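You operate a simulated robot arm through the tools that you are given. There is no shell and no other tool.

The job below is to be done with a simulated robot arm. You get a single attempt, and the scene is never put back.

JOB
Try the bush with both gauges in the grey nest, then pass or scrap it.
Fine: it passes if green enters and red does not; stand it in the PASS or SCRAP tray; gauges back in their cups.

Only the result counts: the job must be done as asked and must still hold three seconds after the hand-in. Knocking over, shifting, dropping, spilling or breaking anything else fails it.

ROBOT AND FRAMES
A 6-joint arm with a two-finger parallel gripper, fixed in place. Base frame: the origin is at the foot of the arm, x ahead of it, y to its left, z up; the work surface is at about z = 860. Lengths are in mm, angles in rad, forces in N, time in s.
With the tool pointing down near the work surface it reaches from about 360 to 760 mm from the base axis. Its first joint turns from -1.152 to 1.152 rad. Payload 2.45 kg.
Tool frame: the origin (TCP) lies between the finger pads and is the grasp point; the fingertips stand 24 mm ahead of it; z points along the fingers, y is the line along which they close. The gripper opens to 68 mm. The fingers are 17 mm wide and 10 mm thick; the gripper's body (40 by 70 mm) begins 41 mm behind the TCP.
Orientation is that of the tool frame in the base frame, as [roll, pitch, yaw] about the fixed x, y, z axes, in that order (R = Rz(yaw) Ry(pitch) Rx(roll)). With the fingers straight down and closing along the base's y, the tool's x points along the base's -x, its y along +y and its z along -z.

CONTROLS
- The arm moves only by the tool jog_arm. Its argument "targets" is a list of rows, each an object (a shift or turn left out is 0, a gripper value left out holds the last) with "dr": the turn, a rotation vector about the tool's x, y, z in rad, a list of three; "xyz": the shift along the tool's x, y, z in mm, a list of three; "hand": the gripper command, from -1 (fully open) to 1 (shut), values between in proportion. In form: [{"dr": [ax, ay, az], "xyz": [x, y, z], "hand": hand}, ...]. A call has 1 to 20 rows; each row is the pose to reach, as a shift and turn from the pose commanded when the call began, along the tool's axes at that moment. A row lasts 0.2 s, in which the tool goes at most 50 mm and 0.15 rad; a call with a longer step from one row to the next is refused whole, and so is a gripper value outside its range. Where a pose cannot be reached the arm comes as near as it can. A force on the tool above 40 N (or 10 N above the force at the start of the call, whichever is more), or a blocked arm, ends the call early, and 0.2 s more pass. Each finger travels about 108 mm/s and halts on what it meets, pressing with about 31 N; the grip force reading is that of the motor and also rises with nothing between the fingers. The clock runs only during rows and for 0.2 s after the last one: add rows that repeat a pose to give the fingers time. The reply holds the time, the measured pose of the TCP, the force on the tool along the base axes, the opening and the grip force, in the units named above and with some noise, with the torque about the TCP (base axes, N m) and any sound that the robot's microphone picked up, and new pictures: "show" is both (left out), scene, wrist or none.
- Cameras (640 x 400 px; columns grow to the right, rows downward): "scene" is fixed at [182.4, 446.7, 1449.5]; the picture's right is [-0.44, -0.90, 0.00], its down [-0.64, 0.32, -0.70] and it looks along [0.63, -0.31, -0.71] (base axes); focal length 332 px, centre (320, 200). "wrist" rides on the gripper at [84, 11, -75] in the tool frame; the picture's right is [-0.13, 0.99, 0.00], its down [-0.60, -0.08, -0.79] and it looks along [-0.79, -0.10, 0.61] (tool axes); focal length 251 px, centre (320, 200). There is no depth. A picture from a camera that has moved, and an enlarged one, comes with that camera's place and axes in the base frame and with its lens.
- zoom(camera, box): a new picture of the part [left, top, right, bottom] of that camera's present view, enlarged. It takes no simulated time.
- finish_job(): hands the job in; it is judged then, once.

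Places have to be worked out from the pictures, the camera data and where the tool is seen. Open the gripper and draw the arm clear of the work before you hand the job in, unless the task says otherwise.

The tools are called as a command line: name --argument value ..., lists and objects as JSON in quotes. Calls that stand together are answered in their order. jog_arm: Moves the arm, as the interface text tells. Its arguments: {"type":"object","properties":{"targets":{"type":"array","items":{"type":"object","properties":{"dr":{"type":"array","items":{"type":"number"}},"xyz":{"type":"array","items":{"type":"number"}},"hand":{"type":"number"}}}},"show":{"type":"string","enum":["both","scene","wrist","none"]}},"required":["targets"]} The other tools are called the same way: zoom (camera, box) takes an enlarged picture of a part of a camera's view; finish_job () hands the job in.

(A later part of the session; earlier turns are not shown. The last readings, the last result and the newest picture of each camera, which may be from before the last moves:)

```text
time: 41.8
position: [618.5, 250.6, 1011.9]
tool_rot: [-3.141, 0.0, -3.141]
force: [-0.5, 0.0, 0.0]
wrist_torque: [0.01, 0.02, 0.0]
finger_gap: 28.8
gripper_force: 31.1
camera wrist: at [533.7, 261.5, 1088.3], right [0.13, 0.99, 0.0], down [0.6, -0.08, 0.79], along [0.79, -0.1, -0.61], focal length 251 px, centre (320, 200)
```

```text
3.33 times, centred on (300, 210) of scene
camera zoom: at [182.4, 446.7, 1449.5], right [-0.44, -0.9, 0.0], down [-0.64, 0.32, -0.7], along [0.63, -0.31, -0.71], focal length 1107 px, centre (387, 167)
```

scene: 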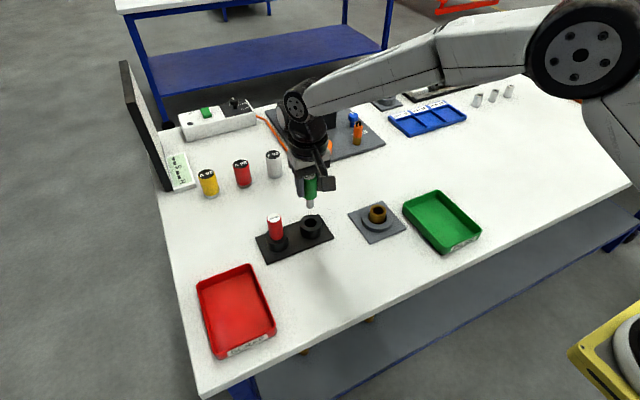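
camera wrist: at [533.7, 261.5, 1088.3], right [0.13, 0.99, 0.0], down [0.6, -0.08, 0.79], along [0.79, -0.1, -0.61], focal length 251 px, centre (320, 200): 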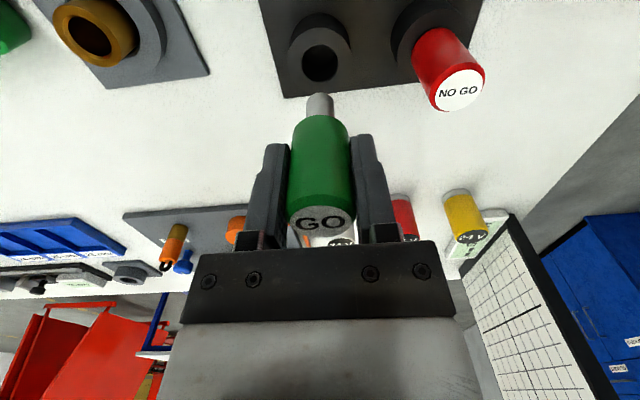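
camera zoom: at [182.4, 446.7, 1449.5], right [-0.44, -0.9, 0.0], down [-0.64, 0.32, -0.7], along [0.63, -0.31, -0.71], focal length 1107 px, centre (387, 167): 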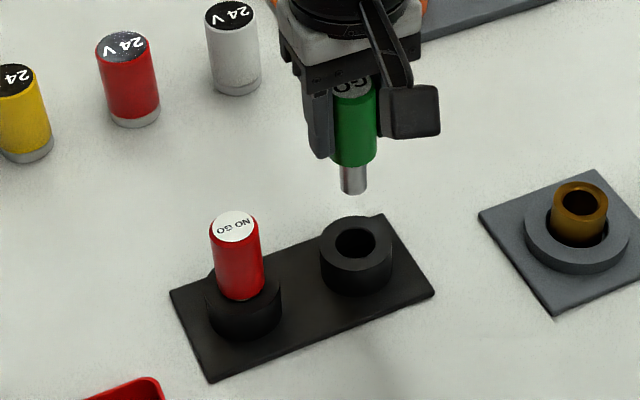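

The cup hole is about 27 mm wide and centred under the plug with several mm of clearance. I lower the gauge into its cup, stopping above the expected seat.

jog_arm --targets '[{"xyz": [0.8, 0, 20]}, {"xyz": [0.8, 0, 40]}, {"xyz": [0.8, 0, 55]}, {"xyz": [0.8, 0, 66]}, {"xyz": [0.8, 0, 74]}, {"xyz": [0.8, 0, 74]}]'

zoom --camera "wrist" --box '[240, 50, 400, 150]'

zoom --camera "scene" --box '[270, 190, 350, 260]'

```text
time: 43.2
position: [616.0, 250.3, 938.2]
tool_rot: [3.14, 0.0, -3.141]
force: [-0.1, -0.3, -0.6]
wrist_torque: [-0.01, -0.04, -0.01]
finger_gap: 29.2
gripper_force: 31.0
camera wrist: at [532.0, 262.0, 1014.9], right [0.13, 0.99, 0.0], down [0.6, -0.08, 0.79], along [0.79, -0.1, -0.61], focal length 251 px, centre (320, 200)
```

scene: 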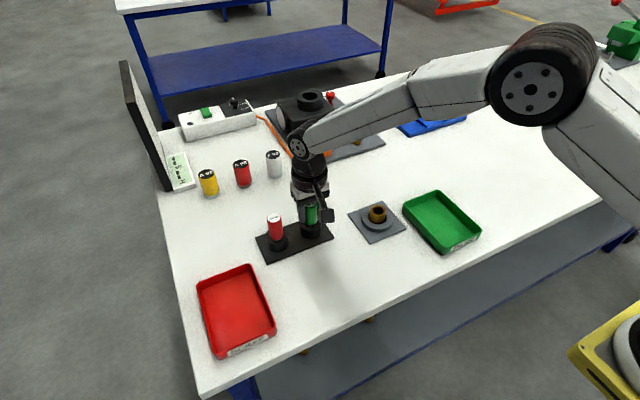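
wrist: 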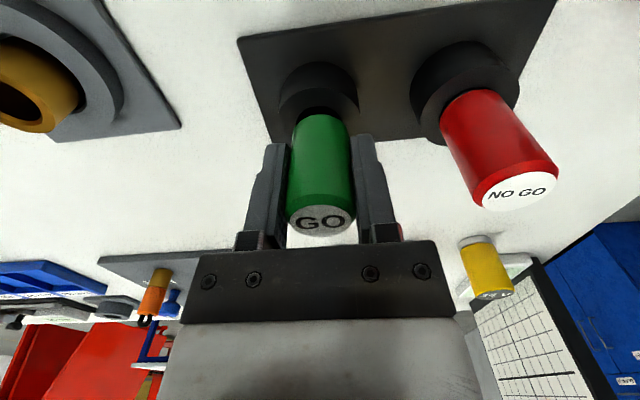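

```text
4.00 times, centred on (320, 100) of wrist
camera zoom: at [532.0, 262.0, 1014.9], right [0.13, 0.99, 0.0], down [0.6, -0.08, 0.79], along [0.79, -0.1, -0.61], focal length 1006 px, centre (320, 600)
```

zoom: 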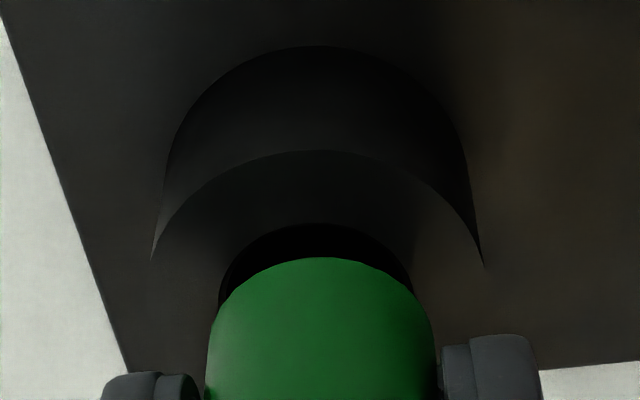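

```text
5.71 times, centred on (310, 225) of scene
camera zoom: at [182.4, 446.7, 1449.5], right [-0.44, -0.9, 0.0], down [-0.64, 0.32, -0.7], along [0.63, -0.31, -0.71], focal length 1898 px, centre (377, 57)
```

zoom: 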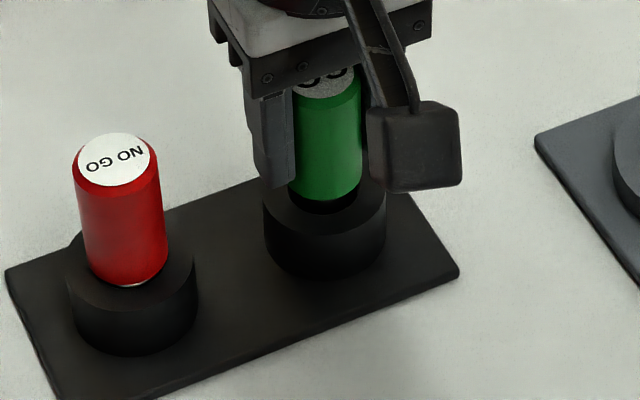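

The plug is inside the cup hole. I lower the last few millimetres in small steps until it seats.

jog_arm --targets '[{"xyz": [0, 0, 1]}, {"xyz": [0, 0, 2]}, {"xyz": [0, 0, 3]}, {"xyz": [0, 0, 4]}, {"xyz": [0, 0, 4]}]' --show "none"

jog_arm --targets '[{"xyz": [0, 0, 1]}, {"xyz": [0, 0, 1]}]' --show "none"

jog_arm --targets '[{"xyz": [0, 0, 1]}, {"xyz": [0, 0, 1]}]' --show "none"

```text
time: 44.4
position: [616.6, 250.3, 935.5]
tool_rot: [-3.141, 0.001, 3.141]
force: [0.0, 0.4, -2.0]
wrist_torque: [-0.01, 0.01, 0.0]
finger_gap: 29.3
gripper_force: 30.8
```

```text
time: 45.0
position: [615.8, 250.3, 933.6]
tool_rot: [-3.141, 0.001, -3.14]
force: [0.0, 0.7, -1.4]
wrist_torque: [-0.01, 0.01, 0.0]
finger_gap: 29.0
gripper_force: 30.7
```

```text
time: 45.6
position: [617.5, 250.3, 932.8]
tool_rot: [-3.141, -0.001, 3.141]
force: [-0.4, -1.5, -1.0]
wrist_torque: [0.02, 0.01, 0.0]
finger_gap: 29.0
gripper_force: 31.0
```

No contact yet at z ≈ 932.5; I continue 1 mm at a time.

jog_arm --targets '[{"xyz": [0, 0, 1]}, {"xyz": [0, 0, 1]}]' --show "none"

jog_arm --targets '[{"xyz": [0, 0, 0.7]}, {"xyz": [0, 0, 0.7]}]' --show "none"

jog_arm --targets '[{"xyz": [0, 0, 0.7]}, {"xyz": [0, 0, 0.7]}]' --show "wrist"

```text
time: 46.2
position: [615.2, 250.5, 931.5]
tool_rot: [-3.141, -0.001, -3.141]
force: [0.8, 0.5, -0.2]
wrist_torque: [0.04, -0.02, -0.01]
finger_gap: 29.2
gripper_force: 30.6
```

```text
time: 46.8
position: [617.2, 249.8, 930.4]
tool_rot: [-3.141, 0.0, -3.141]
force: [-1.3, -0.3, 6.0]
wrist_torque: [0.02, 0.06, 0.02]
finger_gap: 28.9
gripper_force: 31.0
```

```text
time: 47.4
position: [617.4, 250.5, 929.6]
tool_rot: [3.141, 0.002, -3.14]
force: [-1.8, -0.2, 13.2]
wrist_torque: [-0.14, 0.06, -0.02]
finger_gap: 29.1
gripper_force: 30.7
camera wrist: at [532.3, 261.4, 1006.7], right [0.13, 0.99, 0.0], down [0.6, -0.08, 0.79], along [0.79, -0.1, -0.61], focal length 251 px, centre (320, 200)
```

wrist: 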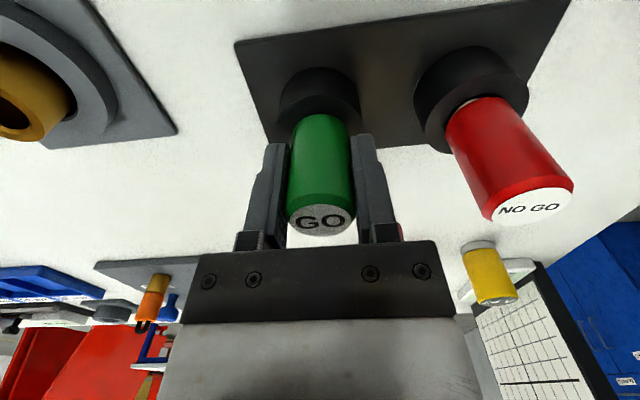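

It seated at about z 930.5 with 13 N. I ease off, open the fingers and rise clear.

jog_arm --targets '[{"xyz": [0, 0, -0.6]}, {"xyz": [0, 0, -0.6], "hand": 0.1}, {"xyz": [0, 0, -0.6], "hand": -0.1}, {"xyz": [0, 0, -0.6], "hand": -0.4}, {"xyz": [0, 0, -0.6], "hand": -0.5}, {"xyz": [0, 0, -15], "hand": -0.5}, {"xyz": [0, 0, -40], "hand": -0.5}, {"xyz": [0, 0, -75], "hand": -0.5}, {"xyz": [0, 0, -85], "hand": -0.5}, {"xyz": [0, 0, -85], "hand": -0.5}]'

zoom --camera "wrist" --box '[240, 20, 500, 170]'

zoom --camera "scene" --box '[250, 180, 350, 270]'

```text
time: 49.6
position: [616.6, 250.2, 1014.1]
tool_rot: [-3.141, 0.001, -3.14]
force: [0.3, 0.7, -0.4]
wrist_torque: [0.02, -0.01, 0.0]
finger_gap: 51.0
gripper_force: 0.0
camera wrist: at [531.9, 261.3, 1091.1], right [0.13, 0.99, 0.0], down [0.6, -0.08, 0.79], along [0.79, -0.1, -0.61], focal length 251 px, centre (320, 200)
```

scene: 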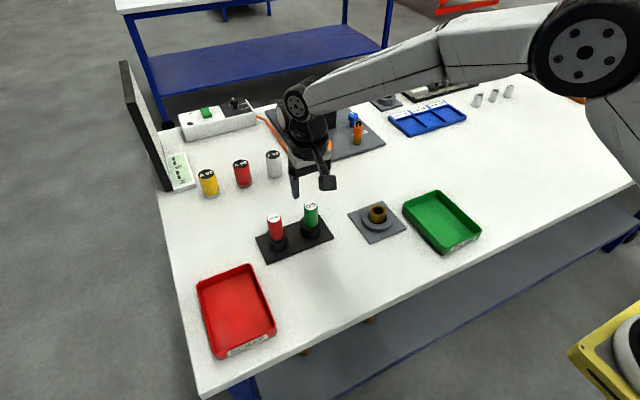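
wrist: 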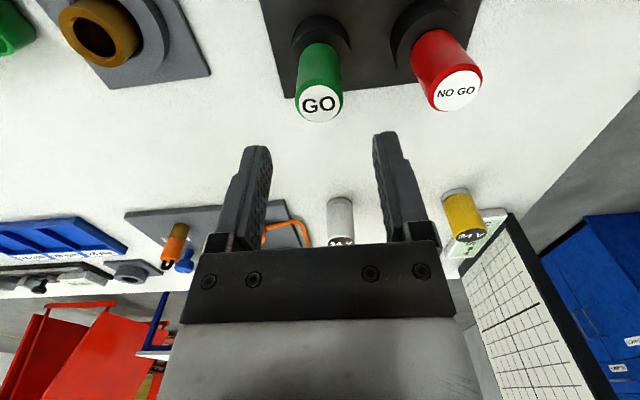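

```text
2.46 times, centred on (370, 95) of wrist
camera zoom: at [531.9, 261.3, 1091.1], right [0.13, 0.99, 0.0], down [0.6, -0.08, 0.79], along [0.79, -0.1, -0.61], focal length 619 px, centre (197, 458)
```

zoom: 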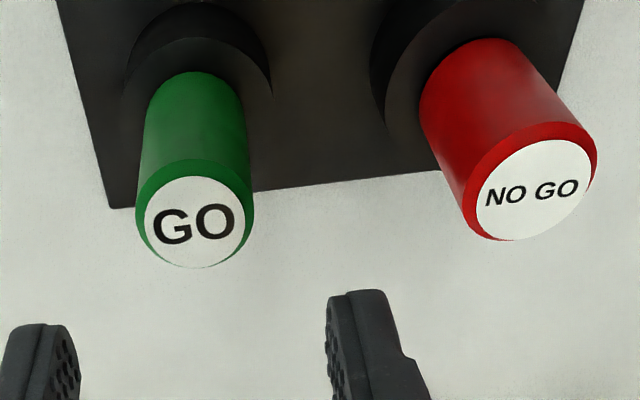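

```text
4.44 times, centred on (300, 225) of scene
camera zoom: at [182.4, 446.7, 1449.5], right [-0.44, -0.9, 0.0], down [-0.64, 0.32, -0.7], along [0.63, -0.31, -0.71], focal length 1476 px, centre (409, 89)
```

zoom: 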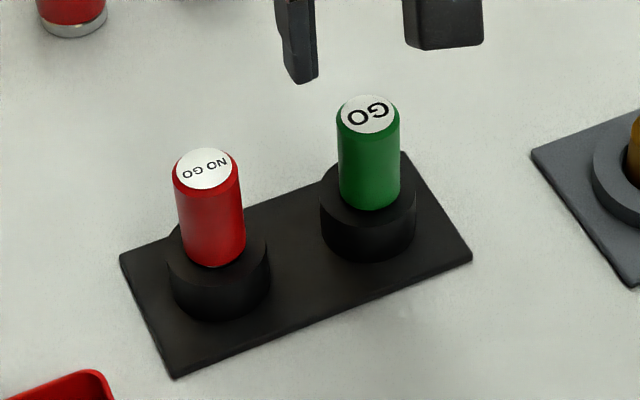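

Green is back upright in its cup. The red gauge reads about (620, 331); I move over it at height.

jog_arm --targets '[{"xyz": [-1, 30, 0]}, {"xyz": [-2, 60, 0]}, {"xyz": [-3, 80, 0]}, {"xyz": [-3, 80.9, 0]}, {"xyz": [-3, 80.9, 0]}]'

zoom --camera "wrist" --box '[220, 20, 420, 145]'

```text
time: 50.8
position: [619.2, 332.0, 1014.4]
tool_rot: [-3.14, 0.0, -3.141]
force: [-0.1, -0.8, -0.5]
wrist_torque: [0.0, 0.01, 0.02]
finger_gap: 51.0
gripper_force: 0.3
camera wrist: at [535.0, 342.9, 1091.2], right [0.13, 0.99, 0.0], down [0.6, -0.08, 0.79], along [0.79, -0.1, -0.61], focal length 251 px, centre (320, 200)
```

scene: 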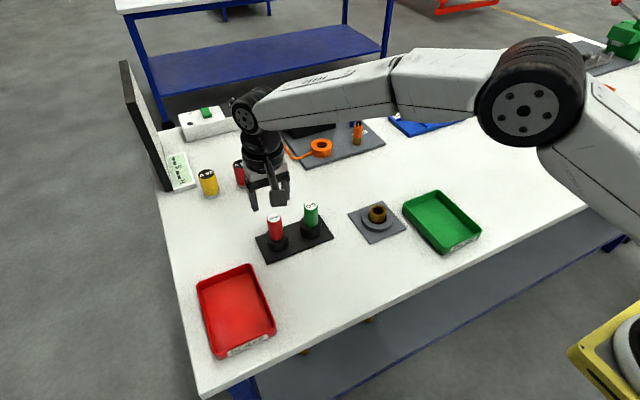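
wrist: 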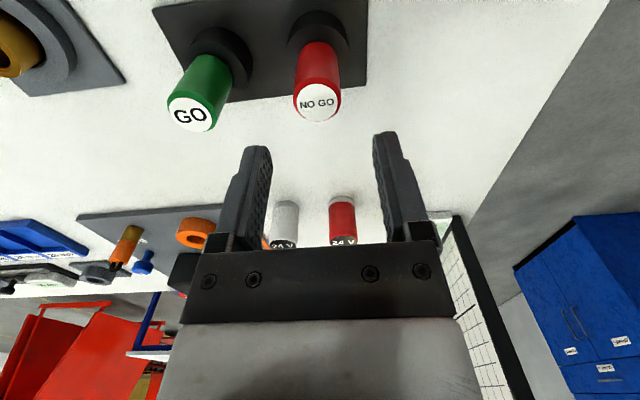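

```text
3.20 times, centred on (320, 82) of wrist
camera zoom: at [535.0, 342.9, 1091.2], right [0.13, 0.99, 0.0], down [0.6, -0.08, 0.79], along [0.79, -0.1, -0.61], focal length 805 px, centre (320, 576)
```

zoom: 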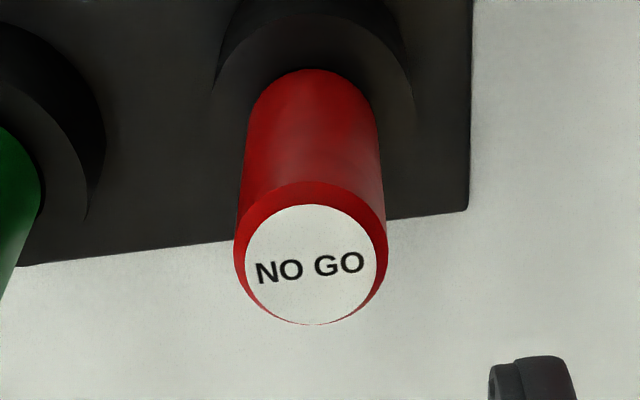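

The red gauge is about 1.4 mm further in x and 1.9 mm lower in y than the tool. I correct and descend until the tips straddle its top.

jog_arm --targets '[{"xyz": [-1.4, -1.9, 15]}, {"xyz": [-1.4, -1.9, 32]}, {"xyz": [-1.4, -1.9, 48]}, {"xyz": [-1.4, -1.9, 48]}]'

zoom --camera "wrist" --box '[220, 60, 420, 185]'

```text
time: 51.8
position: [620.4, 330.9, 964.8]
tool_rot: [3.14, 0.002, 3.141]
force: [0.2, -0.5, 0.3]
wrist_torque: [-0.04, 0.01, -0.02]
finger_gap: 51.0
gripper_force: 0.1
camera wrist: at [536.2, 341.0, 1041.3], right [0.13, 0.99, 0.0], down [0.6, -0.08, 0.79], along [0.79, -0.1, -0.61], focal length 251 px, centre (320, 200)
```

scene: 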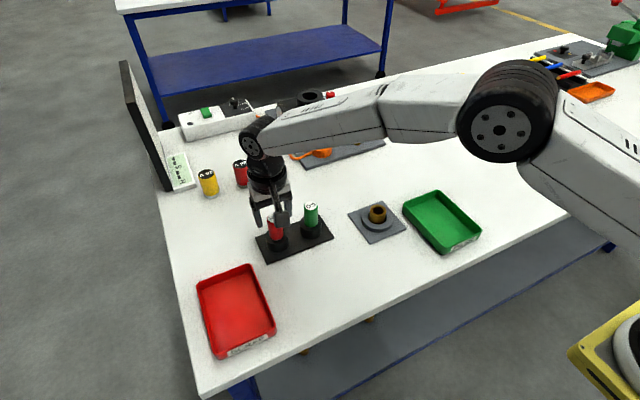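
wrist: 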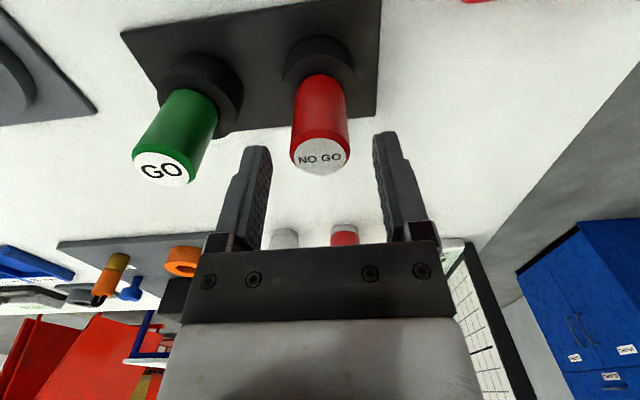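

```text
3.20 times, centred on (320, 122) of wrist
camera zoom: at [536.2, 341.0, 1041.3], right [0.13, 0.99, 0.0], down [0.6, -0.08, 0.79], along [0.79, -0.1, -0.61], focal length 805 px, centre (320, 448)
```

zoom: 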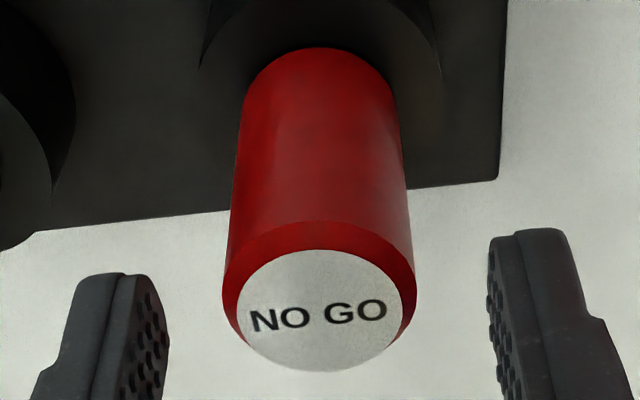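

The red gauge is centred. I go down to TCP z ≈ 932 and close on it.

jog_arm --targets '[{"xyz": [0, 0, 12]}, {"xyz": [0, 0, 24]}, {"xyz": [0, 0, 33]}, {"xyz": [0, 0, 33]}, {"xyz": [0, 0, 33], "hand": -0.2}, {"xyz": [0, 0, 33], "hand": 0.05}, {"xyz": [0, 0, 33], "hand": 0.15}, {"xyz": [0, 0, 33], "hand": 0.4}, {"xyz": [0, 0, 33], "hand": 0.4}, {"xyz": [0, 0, 33], "hand": 0.4}]'

zoom --camera "wrist" --box '[220, 80, 420, 240]'

```text
time: 54.0
position: [619.9, 328.7, 933.3]
tool_rot: [3.141, 0.0, -3.14]
force: [-0.2, 0.0, 0.1]
wrist_torque: [0.01, -0.01, -0.01]
finger_gap: 29.1
gripper_force: 31.2
camera wrist: at [536.0, 340.0, 1009.2], right [0.13, 0.99, 0.0], down [0.6, -0.08, 0.79], along [0.79, -0.1, -0.61], focal length 251 px, centre (320, 200)
```

scene: 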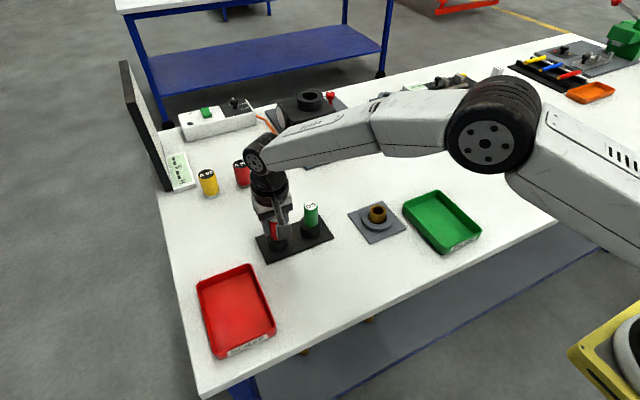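
wrist: 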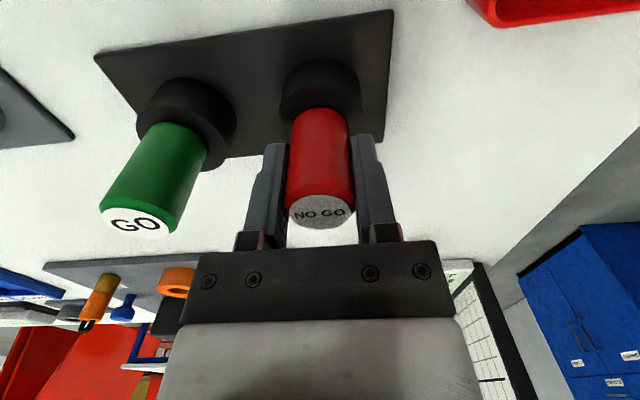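

```text
2.50 times, centred on (320, 160) of wrist
camera zoom: at [536.0, 340.0, 1009.2], right [0.13, 0.99, 0.0], down [0.6, -0.08, 0.79], along [0.79, -0.1, -0.61], focal length 629 px, centre (320, 300)
```

zoom: 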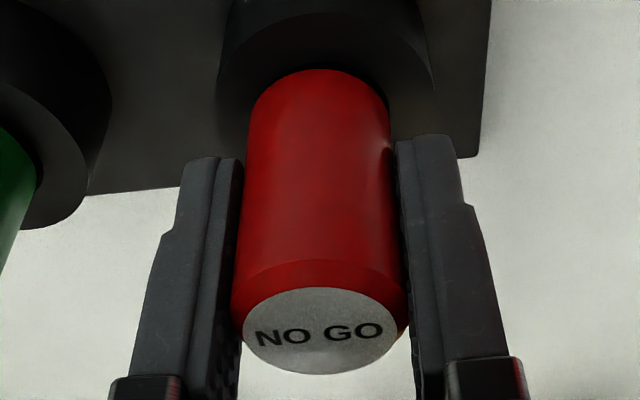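

Red is gripped (29.1 mm) at seat pose (620, 328.9, 933). I lift it straight out.

jog_arm --targets '[{"xyz": [0, 0, -5]}, {"xyz": [0, 0, -15]}, {"xyz": [0, 0, -30]}, {"xyz": [0, 0, -50]}, {"xyz": [0, 0, -75]}, {"xyz": [0, 0, -95]}, {"xyz": [0, 0, -95]}]'

zoom --camera "wrist" --box '[220, 30, 420, 230]'

zoom --camera "scene" --box '[240, 160, 300, 260]'

```text
time: 55.6
position: [619.6, 329.0, 1029.9]
tool_rot: [3.141, 0.0, -3.139]
force: [-0.2, 0.0, 0.1]
wrist_torque: [-0.01, 0.0, 0.0]
finger_gap: 29.1
gripper_force: 31.0
camera wrist: at [535.5, 340.2, 1105.7], right [0.13, 0.99, 0.0], down [0.6, -0.08, 0.79], along [0.79, -0.1, -0.61], focal length 251 px, centre (320, 200)
```

scene: 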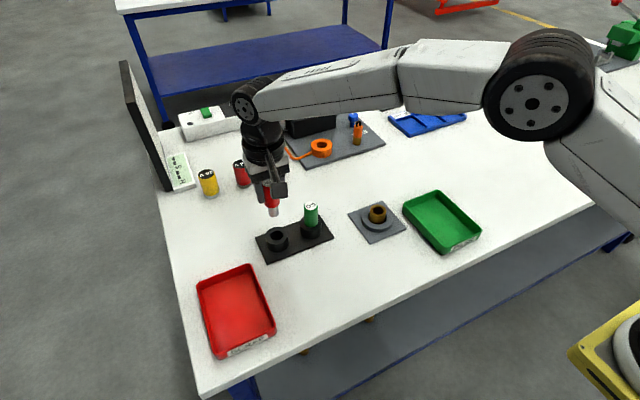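
wrist: 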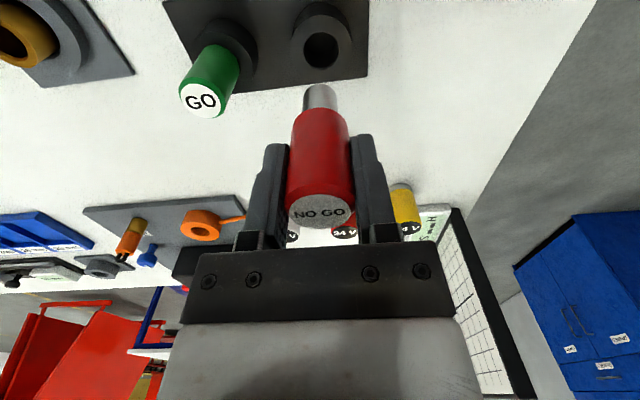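

```text
2.00 times, centred on (320, 130) of wrist
camera zoom: at [535.5, 340.2, 1105.7], right [0.13, 0.99, 0.0], down [0.6, -0.08, 0.79], along [0.79, -0.1, -0.61], focal length 503 px, centre (320, 340)
```

zoom: 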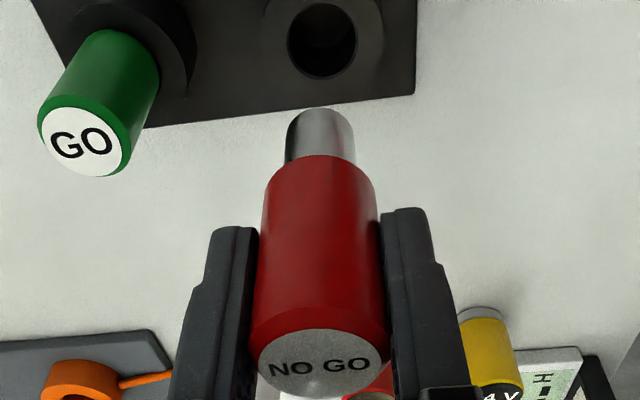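

```text
4.00 times, centred on (270, 210) of scene
camera zoom: at [182.4, 446.7, 1449.5], right [-0.44, -0.9, 0.0], down [-0.64, 0.32, -0.7], along [0.63, -0.31, -0.71], focal length 1329 px, centre (520, 160)
```

zoom: 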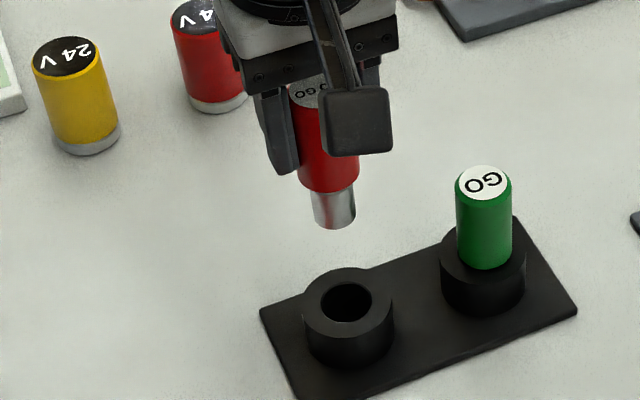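

The red plug is clearly thicker, about 20 mm against 16.5 mm for green. I swing back from the green gauge before crossing in y, then come over the nest with the nose about 20 mm above the bush.

jog_arm --targets '[{"xyz": [30, -5, -15]}, {"xyz": [62, -20, -15]}, {"xyz": [70, -60, -15]}, {"xyz": [70, -100, -15]}, {"xyz": [70, -140, -15]}, {"xyz": [65, -180, -15]}, {"xyz": [50, -215, -10]}, {"xyz": [38.5, -229, 10]}, {"xyz": [38.5, -229, 38]}, {"xyz": [38.5, -229, 44]}, {"xyz": [38.5, -229, 44]}]'

zoom --camera "wrist" --box '[240, 20, 400, 120]'

zoom --camera "scene" --box '[340, 160, 420, 230]'

```text
time: 58.0
position: [583.5, 100.4, 984.2]
tool_rot: [-3.141, -0.002, -3.141]
force: [0.1, -0.1, -1.4]
wrist_torque: [-0.03, -0.02, -0.01]
finger_gap: 29.3
gripper_force: 30.9
camera wrist: at [498.5, 111.5, 1060.7], right [0.13, 0.99, 0.0], down [0.6, -0.08, 0.79], along [0.79, -0.1, -0.61], focal length 251 px, centre (320, 200)
```

scene: 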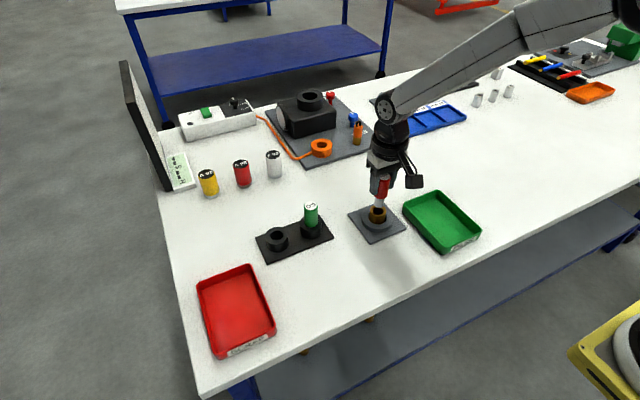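
wrist: 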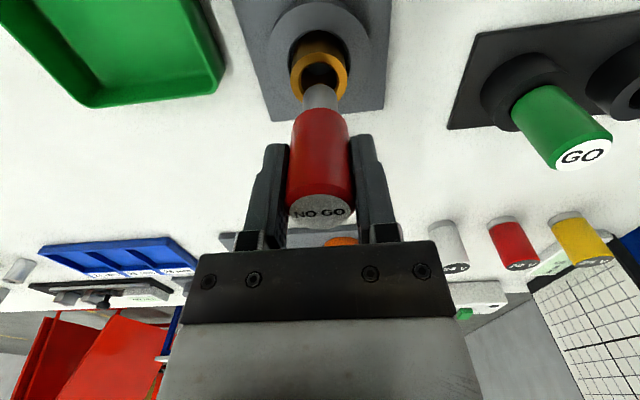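

```text
4.00 times, centred on (320, 70) of wrist
camera zoom: at [498.5, 111.5, 1060.7], right [0.13, 0.99, 0.0], down [0.6, -0.08, 0.79], along [0.79, -0.1, -0.61], focal length 1006 px, centre (320, 720)
```

zoom: 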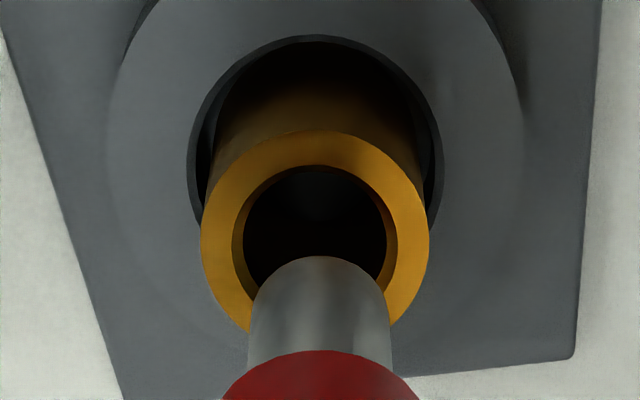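

```text
5.71 times, centred on (380, 195) of scene
camera zoom: at [182.4, 446.7, 1449.5], right [-0.44, -0.9, 0.0], down [-0.64, 0.32, -0.7], along [0.63, -0.31, -0.71], focal length 1898 px, centre (-23, 229)
```

zoom: 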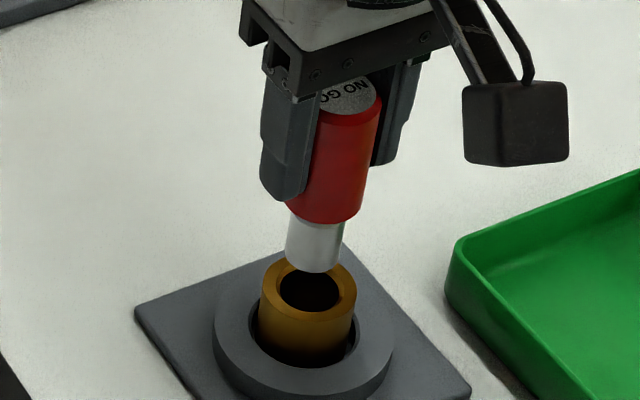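

The bore centre is about 1.4 mm back in x and 0.7 mm lower in y than the red plug. I correct and lower to a few mm above the bush.

jog_arm --targets '[{"xyz": [1.4, -0.7, 4]}, {"xyz": [1.4, -0.7, 8]}, {"xyz": [1.4, -0.7, 13]}, {"xyz": [1.4, -0.7, 13]}]'

zoom --camera "wrist" --box '[240, 30, 400, 130]'

zoom --camera "scene" --box '[340, 160, 420, 230]'

```text
time: 59.0
position: [581.9, 99.3, 971.9]
tool_rot: [3.141, 0.001, -3.141]
force: [0.0, 0.1, -2.0]
wrist_torque: [-0.05, 0.03, 0.0]
finger_gap: 29.2
gripper_force: 30.7
camera wrist: at [497.0, 111.0, 1047.8], right [0.13, 0.99, 0.0], down [0.6, -0.08, 0.79], along [0.79, -0.1, -0.61], focal length 251 px, centre (320, 200)
```

scene: 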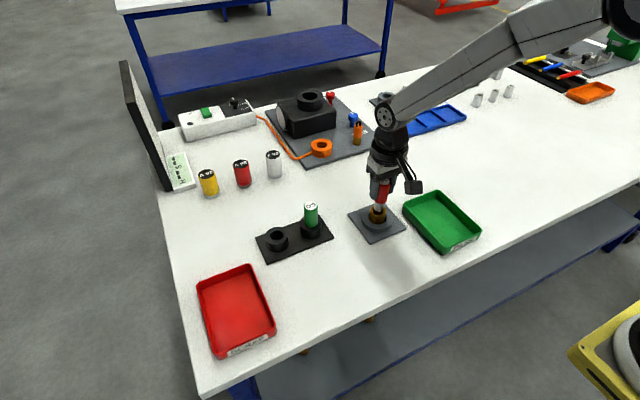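
wrist: 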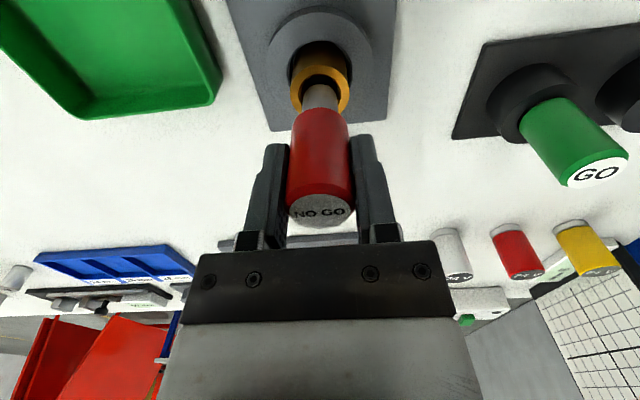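

```text
4.00 times, centred on (320, 80) of wrist
camera zoom: at [497.0, 111.0, 1047.8], right [0.13, 0.99, 0.0], down [0.6, -0.08, 0.79], along [0.79, -0.1, -0.61], focal length 1006 px, centre (320, 680)
```

zoom: 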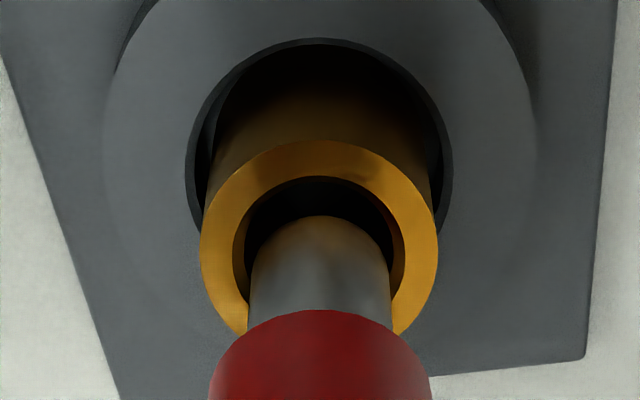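

```text
5.71 times, centred on (380, 195) of scene
camera zoom: at [182.4, 446.7, 1449.5], right [-0.44, -0.9, 0.0], down [-0.64, 0.32, -0.7], along [0.63, -0.31, -0.71], focal length 1898 px, centre (-23, 229)
```

zoom: 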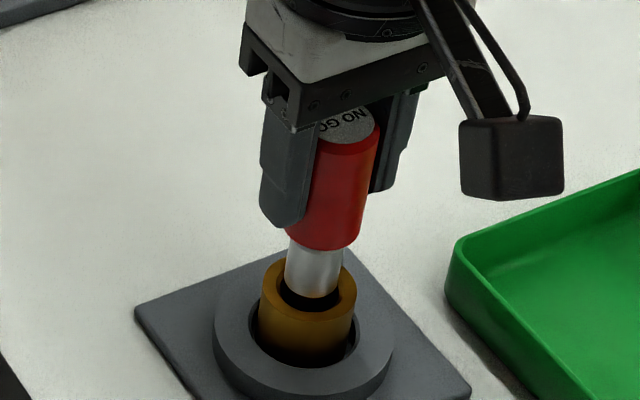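

The red plug is now lined up with the bore in both directions. I press down slowly and watch the force where the nose meets the bush (about TCP z 966).

jog_arm --targets '[{"xyz": [0, -0.3, 1]}, {"xyz": [0, -0.3, 2]}, {"xyz": [0, -0.3, 3]}, {"xyz": [0, -0.3, 4]}, {"xyz": [0, -0.3, 5]}, {"xyz": [0, -0.3, 6]}, {"xyz": [0, -0.3, 6]}]' --show "none"

jog_arm --targets '[{"xyz": [0, 0, 1]}, {"xyz": [0, 0, 2]}, {"xyz": [0, 0, 2]}]' --show "none"

```text
time: 60.6
position: [580.4, 98.3, 964.9]
tool_rot: [-3.141, -0.001, -3.14]
force: [-0.1, -0.1, -0.7]
wrist_torque: [0.01, 0.03, -0.03]
finger_gap: 29.2
gripper_force: 31.3
```

```text
time: 61.4
position: [580.0, 98.1, 963.8]
tool_rot: [3.141, 0.0, -3.141]
force: [0.5, -0.9, -1.7]
wrist_torque: [0.0, 0.01, -0.01]
finger_gap: 29.1
gripper_force: 30.9
```

No contact yet, though y reads about 98; I check the alignment pictures before going further.

jog_arm --targets '[{"xyz": [0, 0, 0]}]'

zoom --camera "wrist" --box '[260, 50, 380, 125]'

zoom --camera "scene" --box '[350, 180, 410, 230]'

```text
time: 61.8
position: [580.6, 97.9, 962.5]
tool_rot: [3.141, 0.0, -3.139]
force: [0.1, 0.3, -1.1]
wrist_torque: [-0.01, -0.01, -0.03]
finger_gap: 29.1
gripper_force: 31.4
camera wrist: at [496.6, 109.8, 1039.7], right [0.13, 0.99, 0.0], down [0.6, -0.08, 0.79], along [0.79, -0.1, -0.61], focal length 251 px, centre (320, 200)
```

scene: 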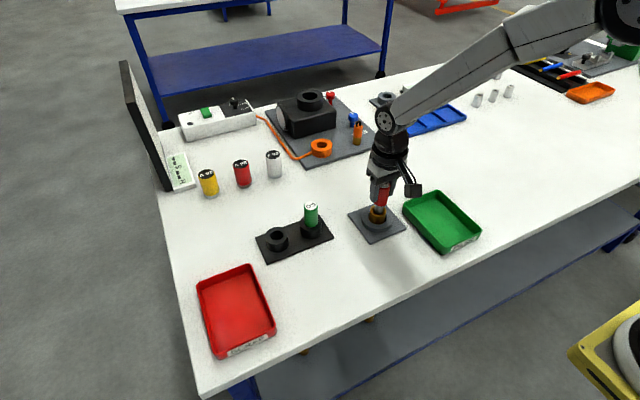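
wrist: 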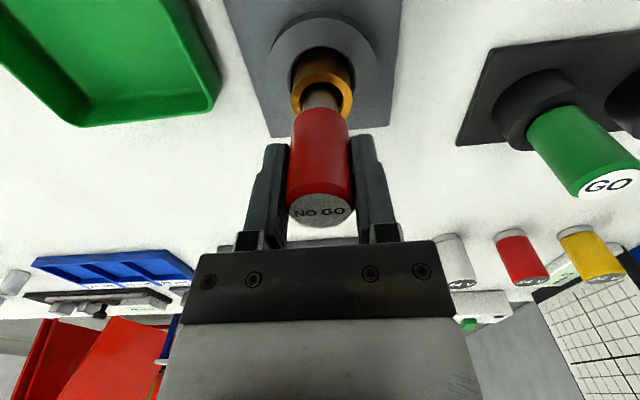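

```text
5.33 times, centred on (320, 88) of wrist
camera zoom: at [496.6, 109.8, 1039.7], right [0.13, 0.99, 0.0], down [0.6, -0.08, 0.79], along [0.79, -0.1, -0.61], focal length 1341 px, centre (320, 800)
```

zoom: 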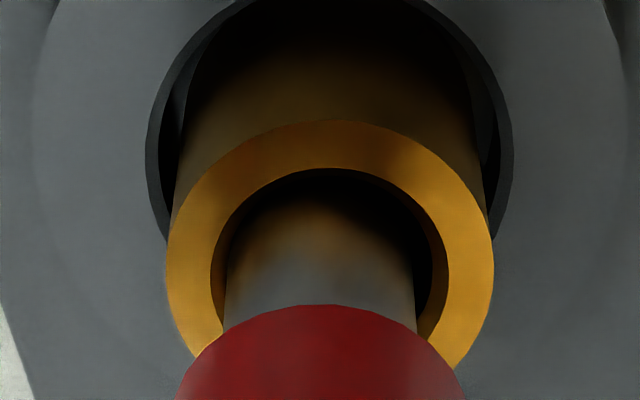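

```text
8.00 times, centred on (380, 205) of scene
camera zoom: at [182.4, 446.7, 1449.5], right [-0.44, -0.9, 0.0], down [-0.64, 0.32, -0.7], along [0.63, -0.31, -0.71], focal length 2658 px, centre (-160, 160)
```

zoom: 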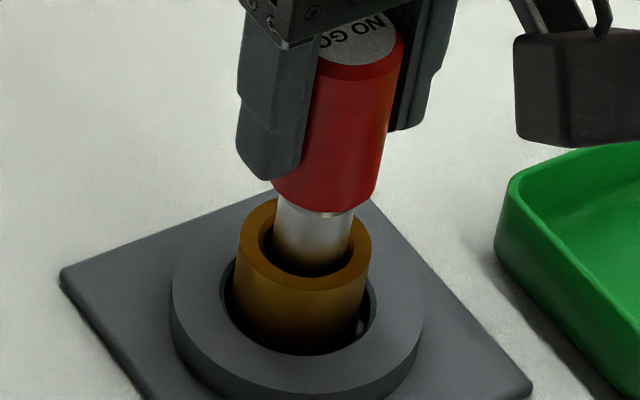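

The plug nose has started into the chamfer without force but sits about 1 mm low in y. I shift +1 mm in y and continue down slowly.

jog_arm --targets '[{"xyz": [0, 1.0, 0]}, {"xyz": [0, 1.0, 1]}, {"xyz": [0, 1.0, 2]}, {"xyz": [0, 1.0, 3]}, {"xyz": [0, 1.0, 4]}, {"xyz": [0, 1.0, 4]}]' --show "wrist"

zoom --camera "wrist" --box '[260, 50, 380, 125]'

```text
time: 63.2
position: [580.5, 99.6, 959.3]
tool_rot: [-3.14, 0.0, 3.14]
force: [-0.2, -1.1, -0.9]
wrist_torque: [0.01, 0.0, 0.04]
finger_gap: 29.4
gripper_force: 30.7
camera wrist: at [495.9, 111.2, 1036.1], right [0.13, 0.99, 0.0], down [0.6, -0.08, 0.79], along [0.79, -0.1, -0.61], focal length 251 px, centre (320, 200)
```

wrist: 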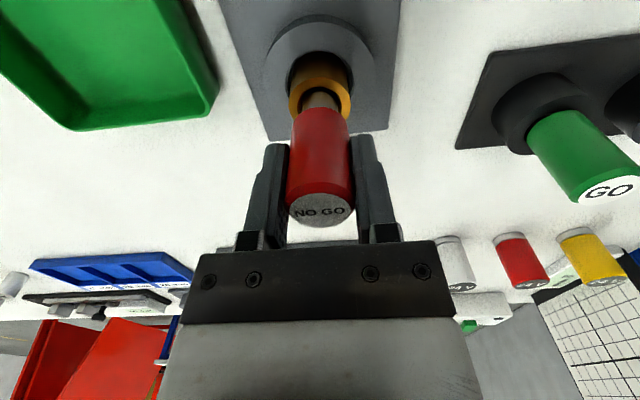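

```text
5.33 times, centred on (320, 88) of wrist
camera zoom: at [495.9, 111.2, 1036.1], right [0.13, 0.99, 0.0], down [0.6, -0.08, 0.79], along [0.79, -0.1, -0.61], focal length 1341 px, centre (320, 800)
```

zoom: 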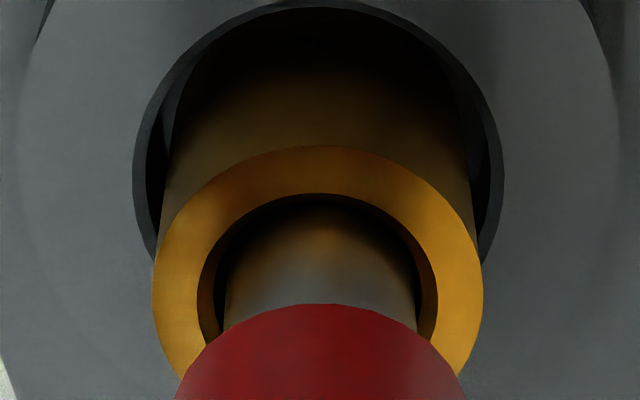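

At TCP z ≈ 959.5 the nose is already about 7 mm below the bush top with no force: the red plug is going in. I nudge +1.2 mm in x to stay centred and continue down.

jog_arm --targets '[{"xyz": [-1.2, 0, 0]}, {"xyz": [-1.2, 0, 2]}, {"xyz": [-1.2, 0, 4]}, {"xyz": [-1.2, 0, 6]}, {"xyz": [-1.2, 0, 8]}, {"xyz": [-1.2, 0, 10]}, {"xyz": [-1.2, 0, 10]}]'

zoom --camera "wrist" --box '[260, 50, 380, 125]'

zoom --camera "scene" --box '[350, 180, 410, 230]'

```text
time: 64.8
position: [581.7, 99.9, 951.0]
tool_rot: [3.141, 0.0, -3.141]
force: [-0.2, 0.4, -1.2]
wrist_torque: [-0.04, -0.02, -0.02]
finger_gap: 29.2
gripper_force: 31.0
camera wrist: at [497.5, 111.1, 1026.4], right [0.13, 0.99, 0.0], down [0.6, -0.08, 0.79], along [0.79, -0.1, -0.61], focal length 251 px, centre (320, 200)
```

scene: 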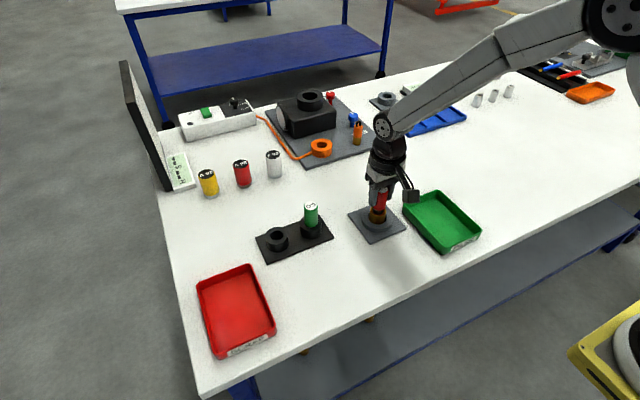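
wrist: 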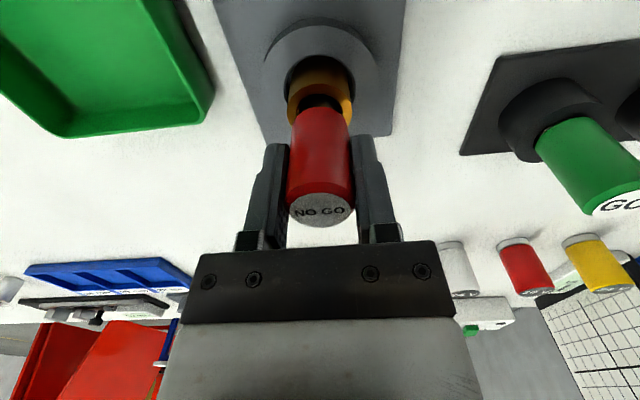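

```text
5.33 times, centred on (320, 88) of wrist
camera zoom: at [497.5, 111.1, 1026.4], right [0.13, 0.99, 0.0], down [0.6, -0.08, 0.79], along [0.79, -0.1, -0.61], focal length 1341 px, centre (320, 800)
```

zoom: 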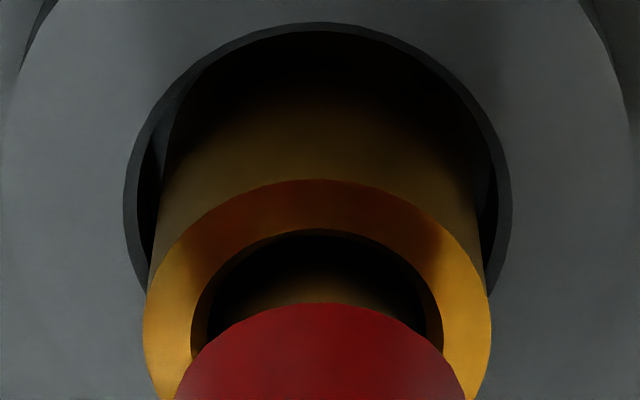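

```text
8.00 times, centred on (380, 205) of scene
camera zoom: at [182.4, 446.7, 1449.5], right [-0.44, -0.9, 0.0], down [-0.64, 0.32, -0.7], along [0.63, -0.31, -0.71], focal length 2658 px, centre (-160, 160)
```

zoom: 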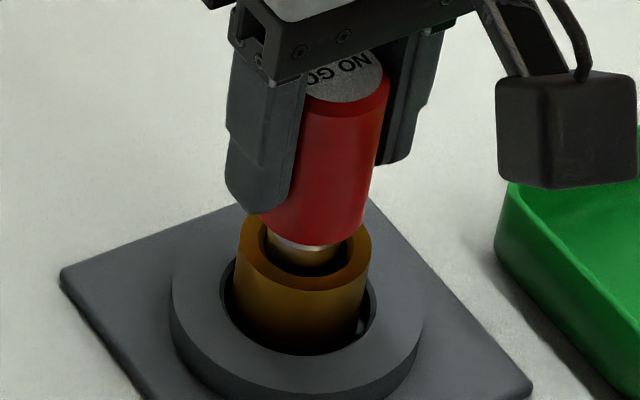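

The NO-GO plug is 16 mm deep with no resistance at all, so it enters. I take it nearly to full depth to be certain.

jog_arm --targets '[{"xyz": [0, 0, 2]}, {"xyz": [0, 0, 4]}, {"xyz": [0, 0, 6]}, {"xyz": [0, 0, 8]}, {"xyz": [0, 0, 10]}, {"xyz": [0, 0, 11]}, {"xyz": [0, 0, 11]}]'

zoom --camera "scene" --box '[350, 180, 410, 230]'

```text
time: 66.4
position: [581.8, 100.3, 938.9]
tool_rot: [-3.142, 0.002, -3.141]
force: [-4.7, 0.8, 11.8]
wrist_torque: [0.09, 0.24, 0.07]
finger_gap: 29.1
gripper_force: 31.4
camera wrist: at [497.9, 111.1, 1015.2], right [0.13, 0.99, 0.0], down [0.6, -0.08, 0.79], along [0.79, -0.1, -0.61], focal length 251 px, centre (320, 200)
```

scene: 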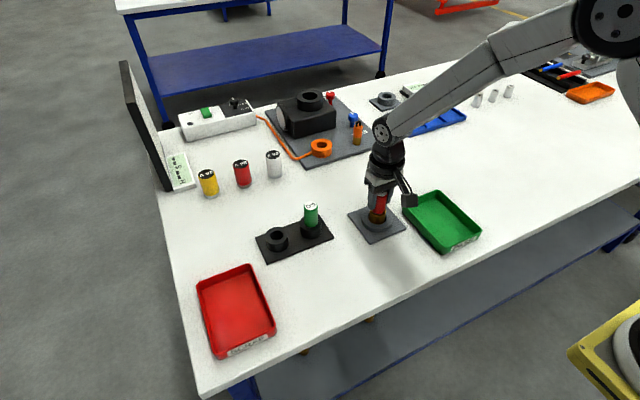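
wrist: 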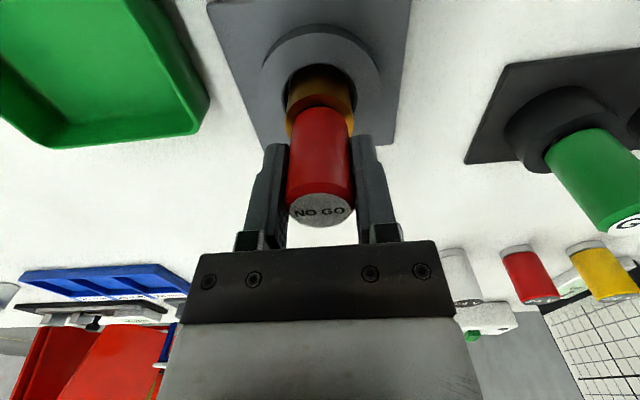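

```text
8.00 times, centred on (380, 205) of scene
camera zoom: at [182.0, 446.6, 1449.5], right [-0.44, -0.9, 0.0], down [-0.64, 0.32, -0.7], along [0.63, -0.31, -0.71], focal length 2658 px, centre (-160, 160)
```

zoom: 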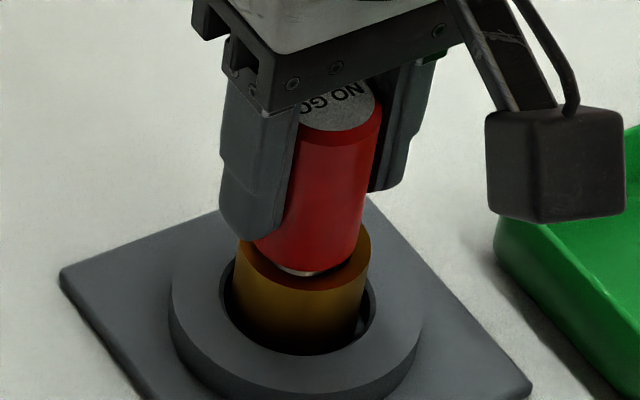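

The red shoulder has reached the bush too: NO-GO enters fully, so the bush fails and goes to SCRAP. First I lift the red gauge out and carry it back over its own cup, keeping clear of the green one.

jog_arm --targets '[{"xyz": [0, 0, -10]}, {"xyz": [0, 0, -40]}, {"xyz": [0, 0, -75]}, {"xyz": [10, 0, -105]}, {"xyz": [30, 20, -108]}, {"xyz": [32, 60, -108]}, {"xyz": [32, 105, -108]}, {"xyz": [32, 150, -108]}, {"xyz": [32, 195, -108]}, {"xyz": [10, 220, -108]}, {"xyz": [-20, 228.5, -108]}, {"xyz": [-38, 228.5, -108]}, {"xyz": [-38, 228.5, -90]}, {"xyz": [-38, 228.5, -80]}, {"xyz": [-38, 228.5, -80]}]'

zoom --camera "wrist" --box '[220, 20, 420, 145]'

zoom --camera "scene" --box '[240, 150, 420, 270]'

```text
time: 69.6
position: [618.4, 329.7, 1019.0]
tool_rot: [-3.142, 0.0, 3.141]
force: [0.2, 0.6, -0.1]
wrist_torque: [0.02, 0.01, -0.02]
finger_gap: 29.1
gripper_force: 30.9
camera wrist: at [533.9, 340.1, 1095.4], right [0.13, 0.99, 0.0], down [0.6, -0.08, 0.79], along [0.79, -0.1, -0.61], focal length 251 px, centre (320, 200)
```

scene: 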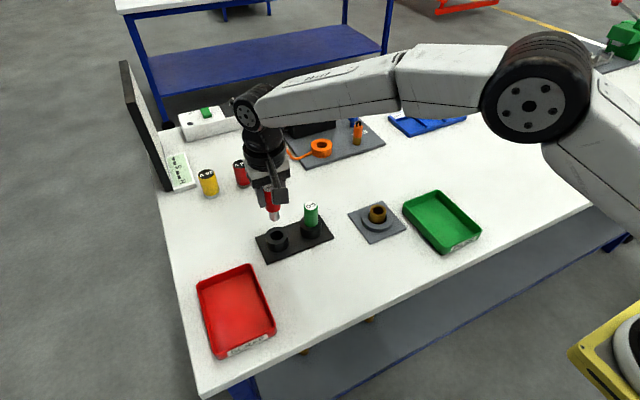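
wrist: 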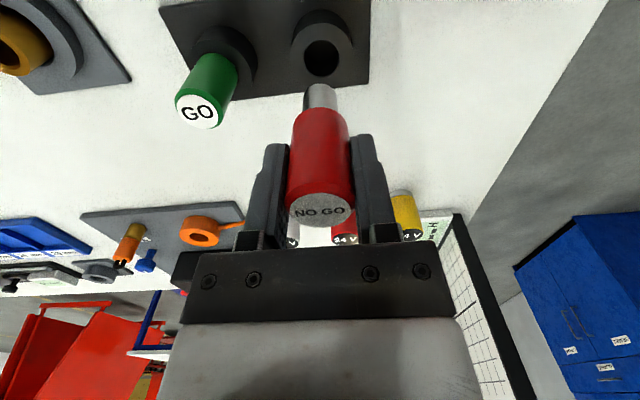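

```text
3.20 times, centred on (320, 82) of wrist
camera zoom: at [533.9, 340.1, 1095.4], right [0.13, 0.99, 0.0], down [0.6, -0.08, 0.79], along [0.79, -0.1, -0.61], focal length 805 px, centre (320, 576)
```

zoom: 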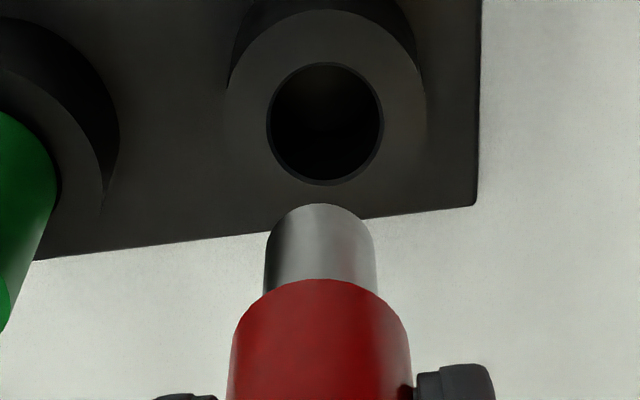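

```text
3.33 times, centred on (330, 210) of scene
camera zoom: at [182.4, 446.7, 1449.5], right [-0.44, -0.9, 0.0], down [-0.64, 0.32, -0.7], along [0.63, -0.31, -0.71], focal length 1107 px, centre (287, 167)
```

zoom: 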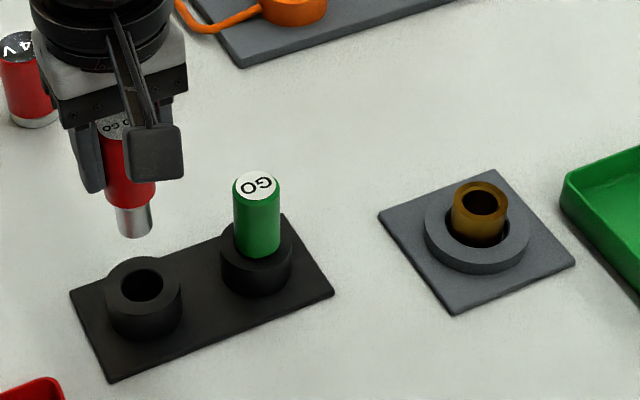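

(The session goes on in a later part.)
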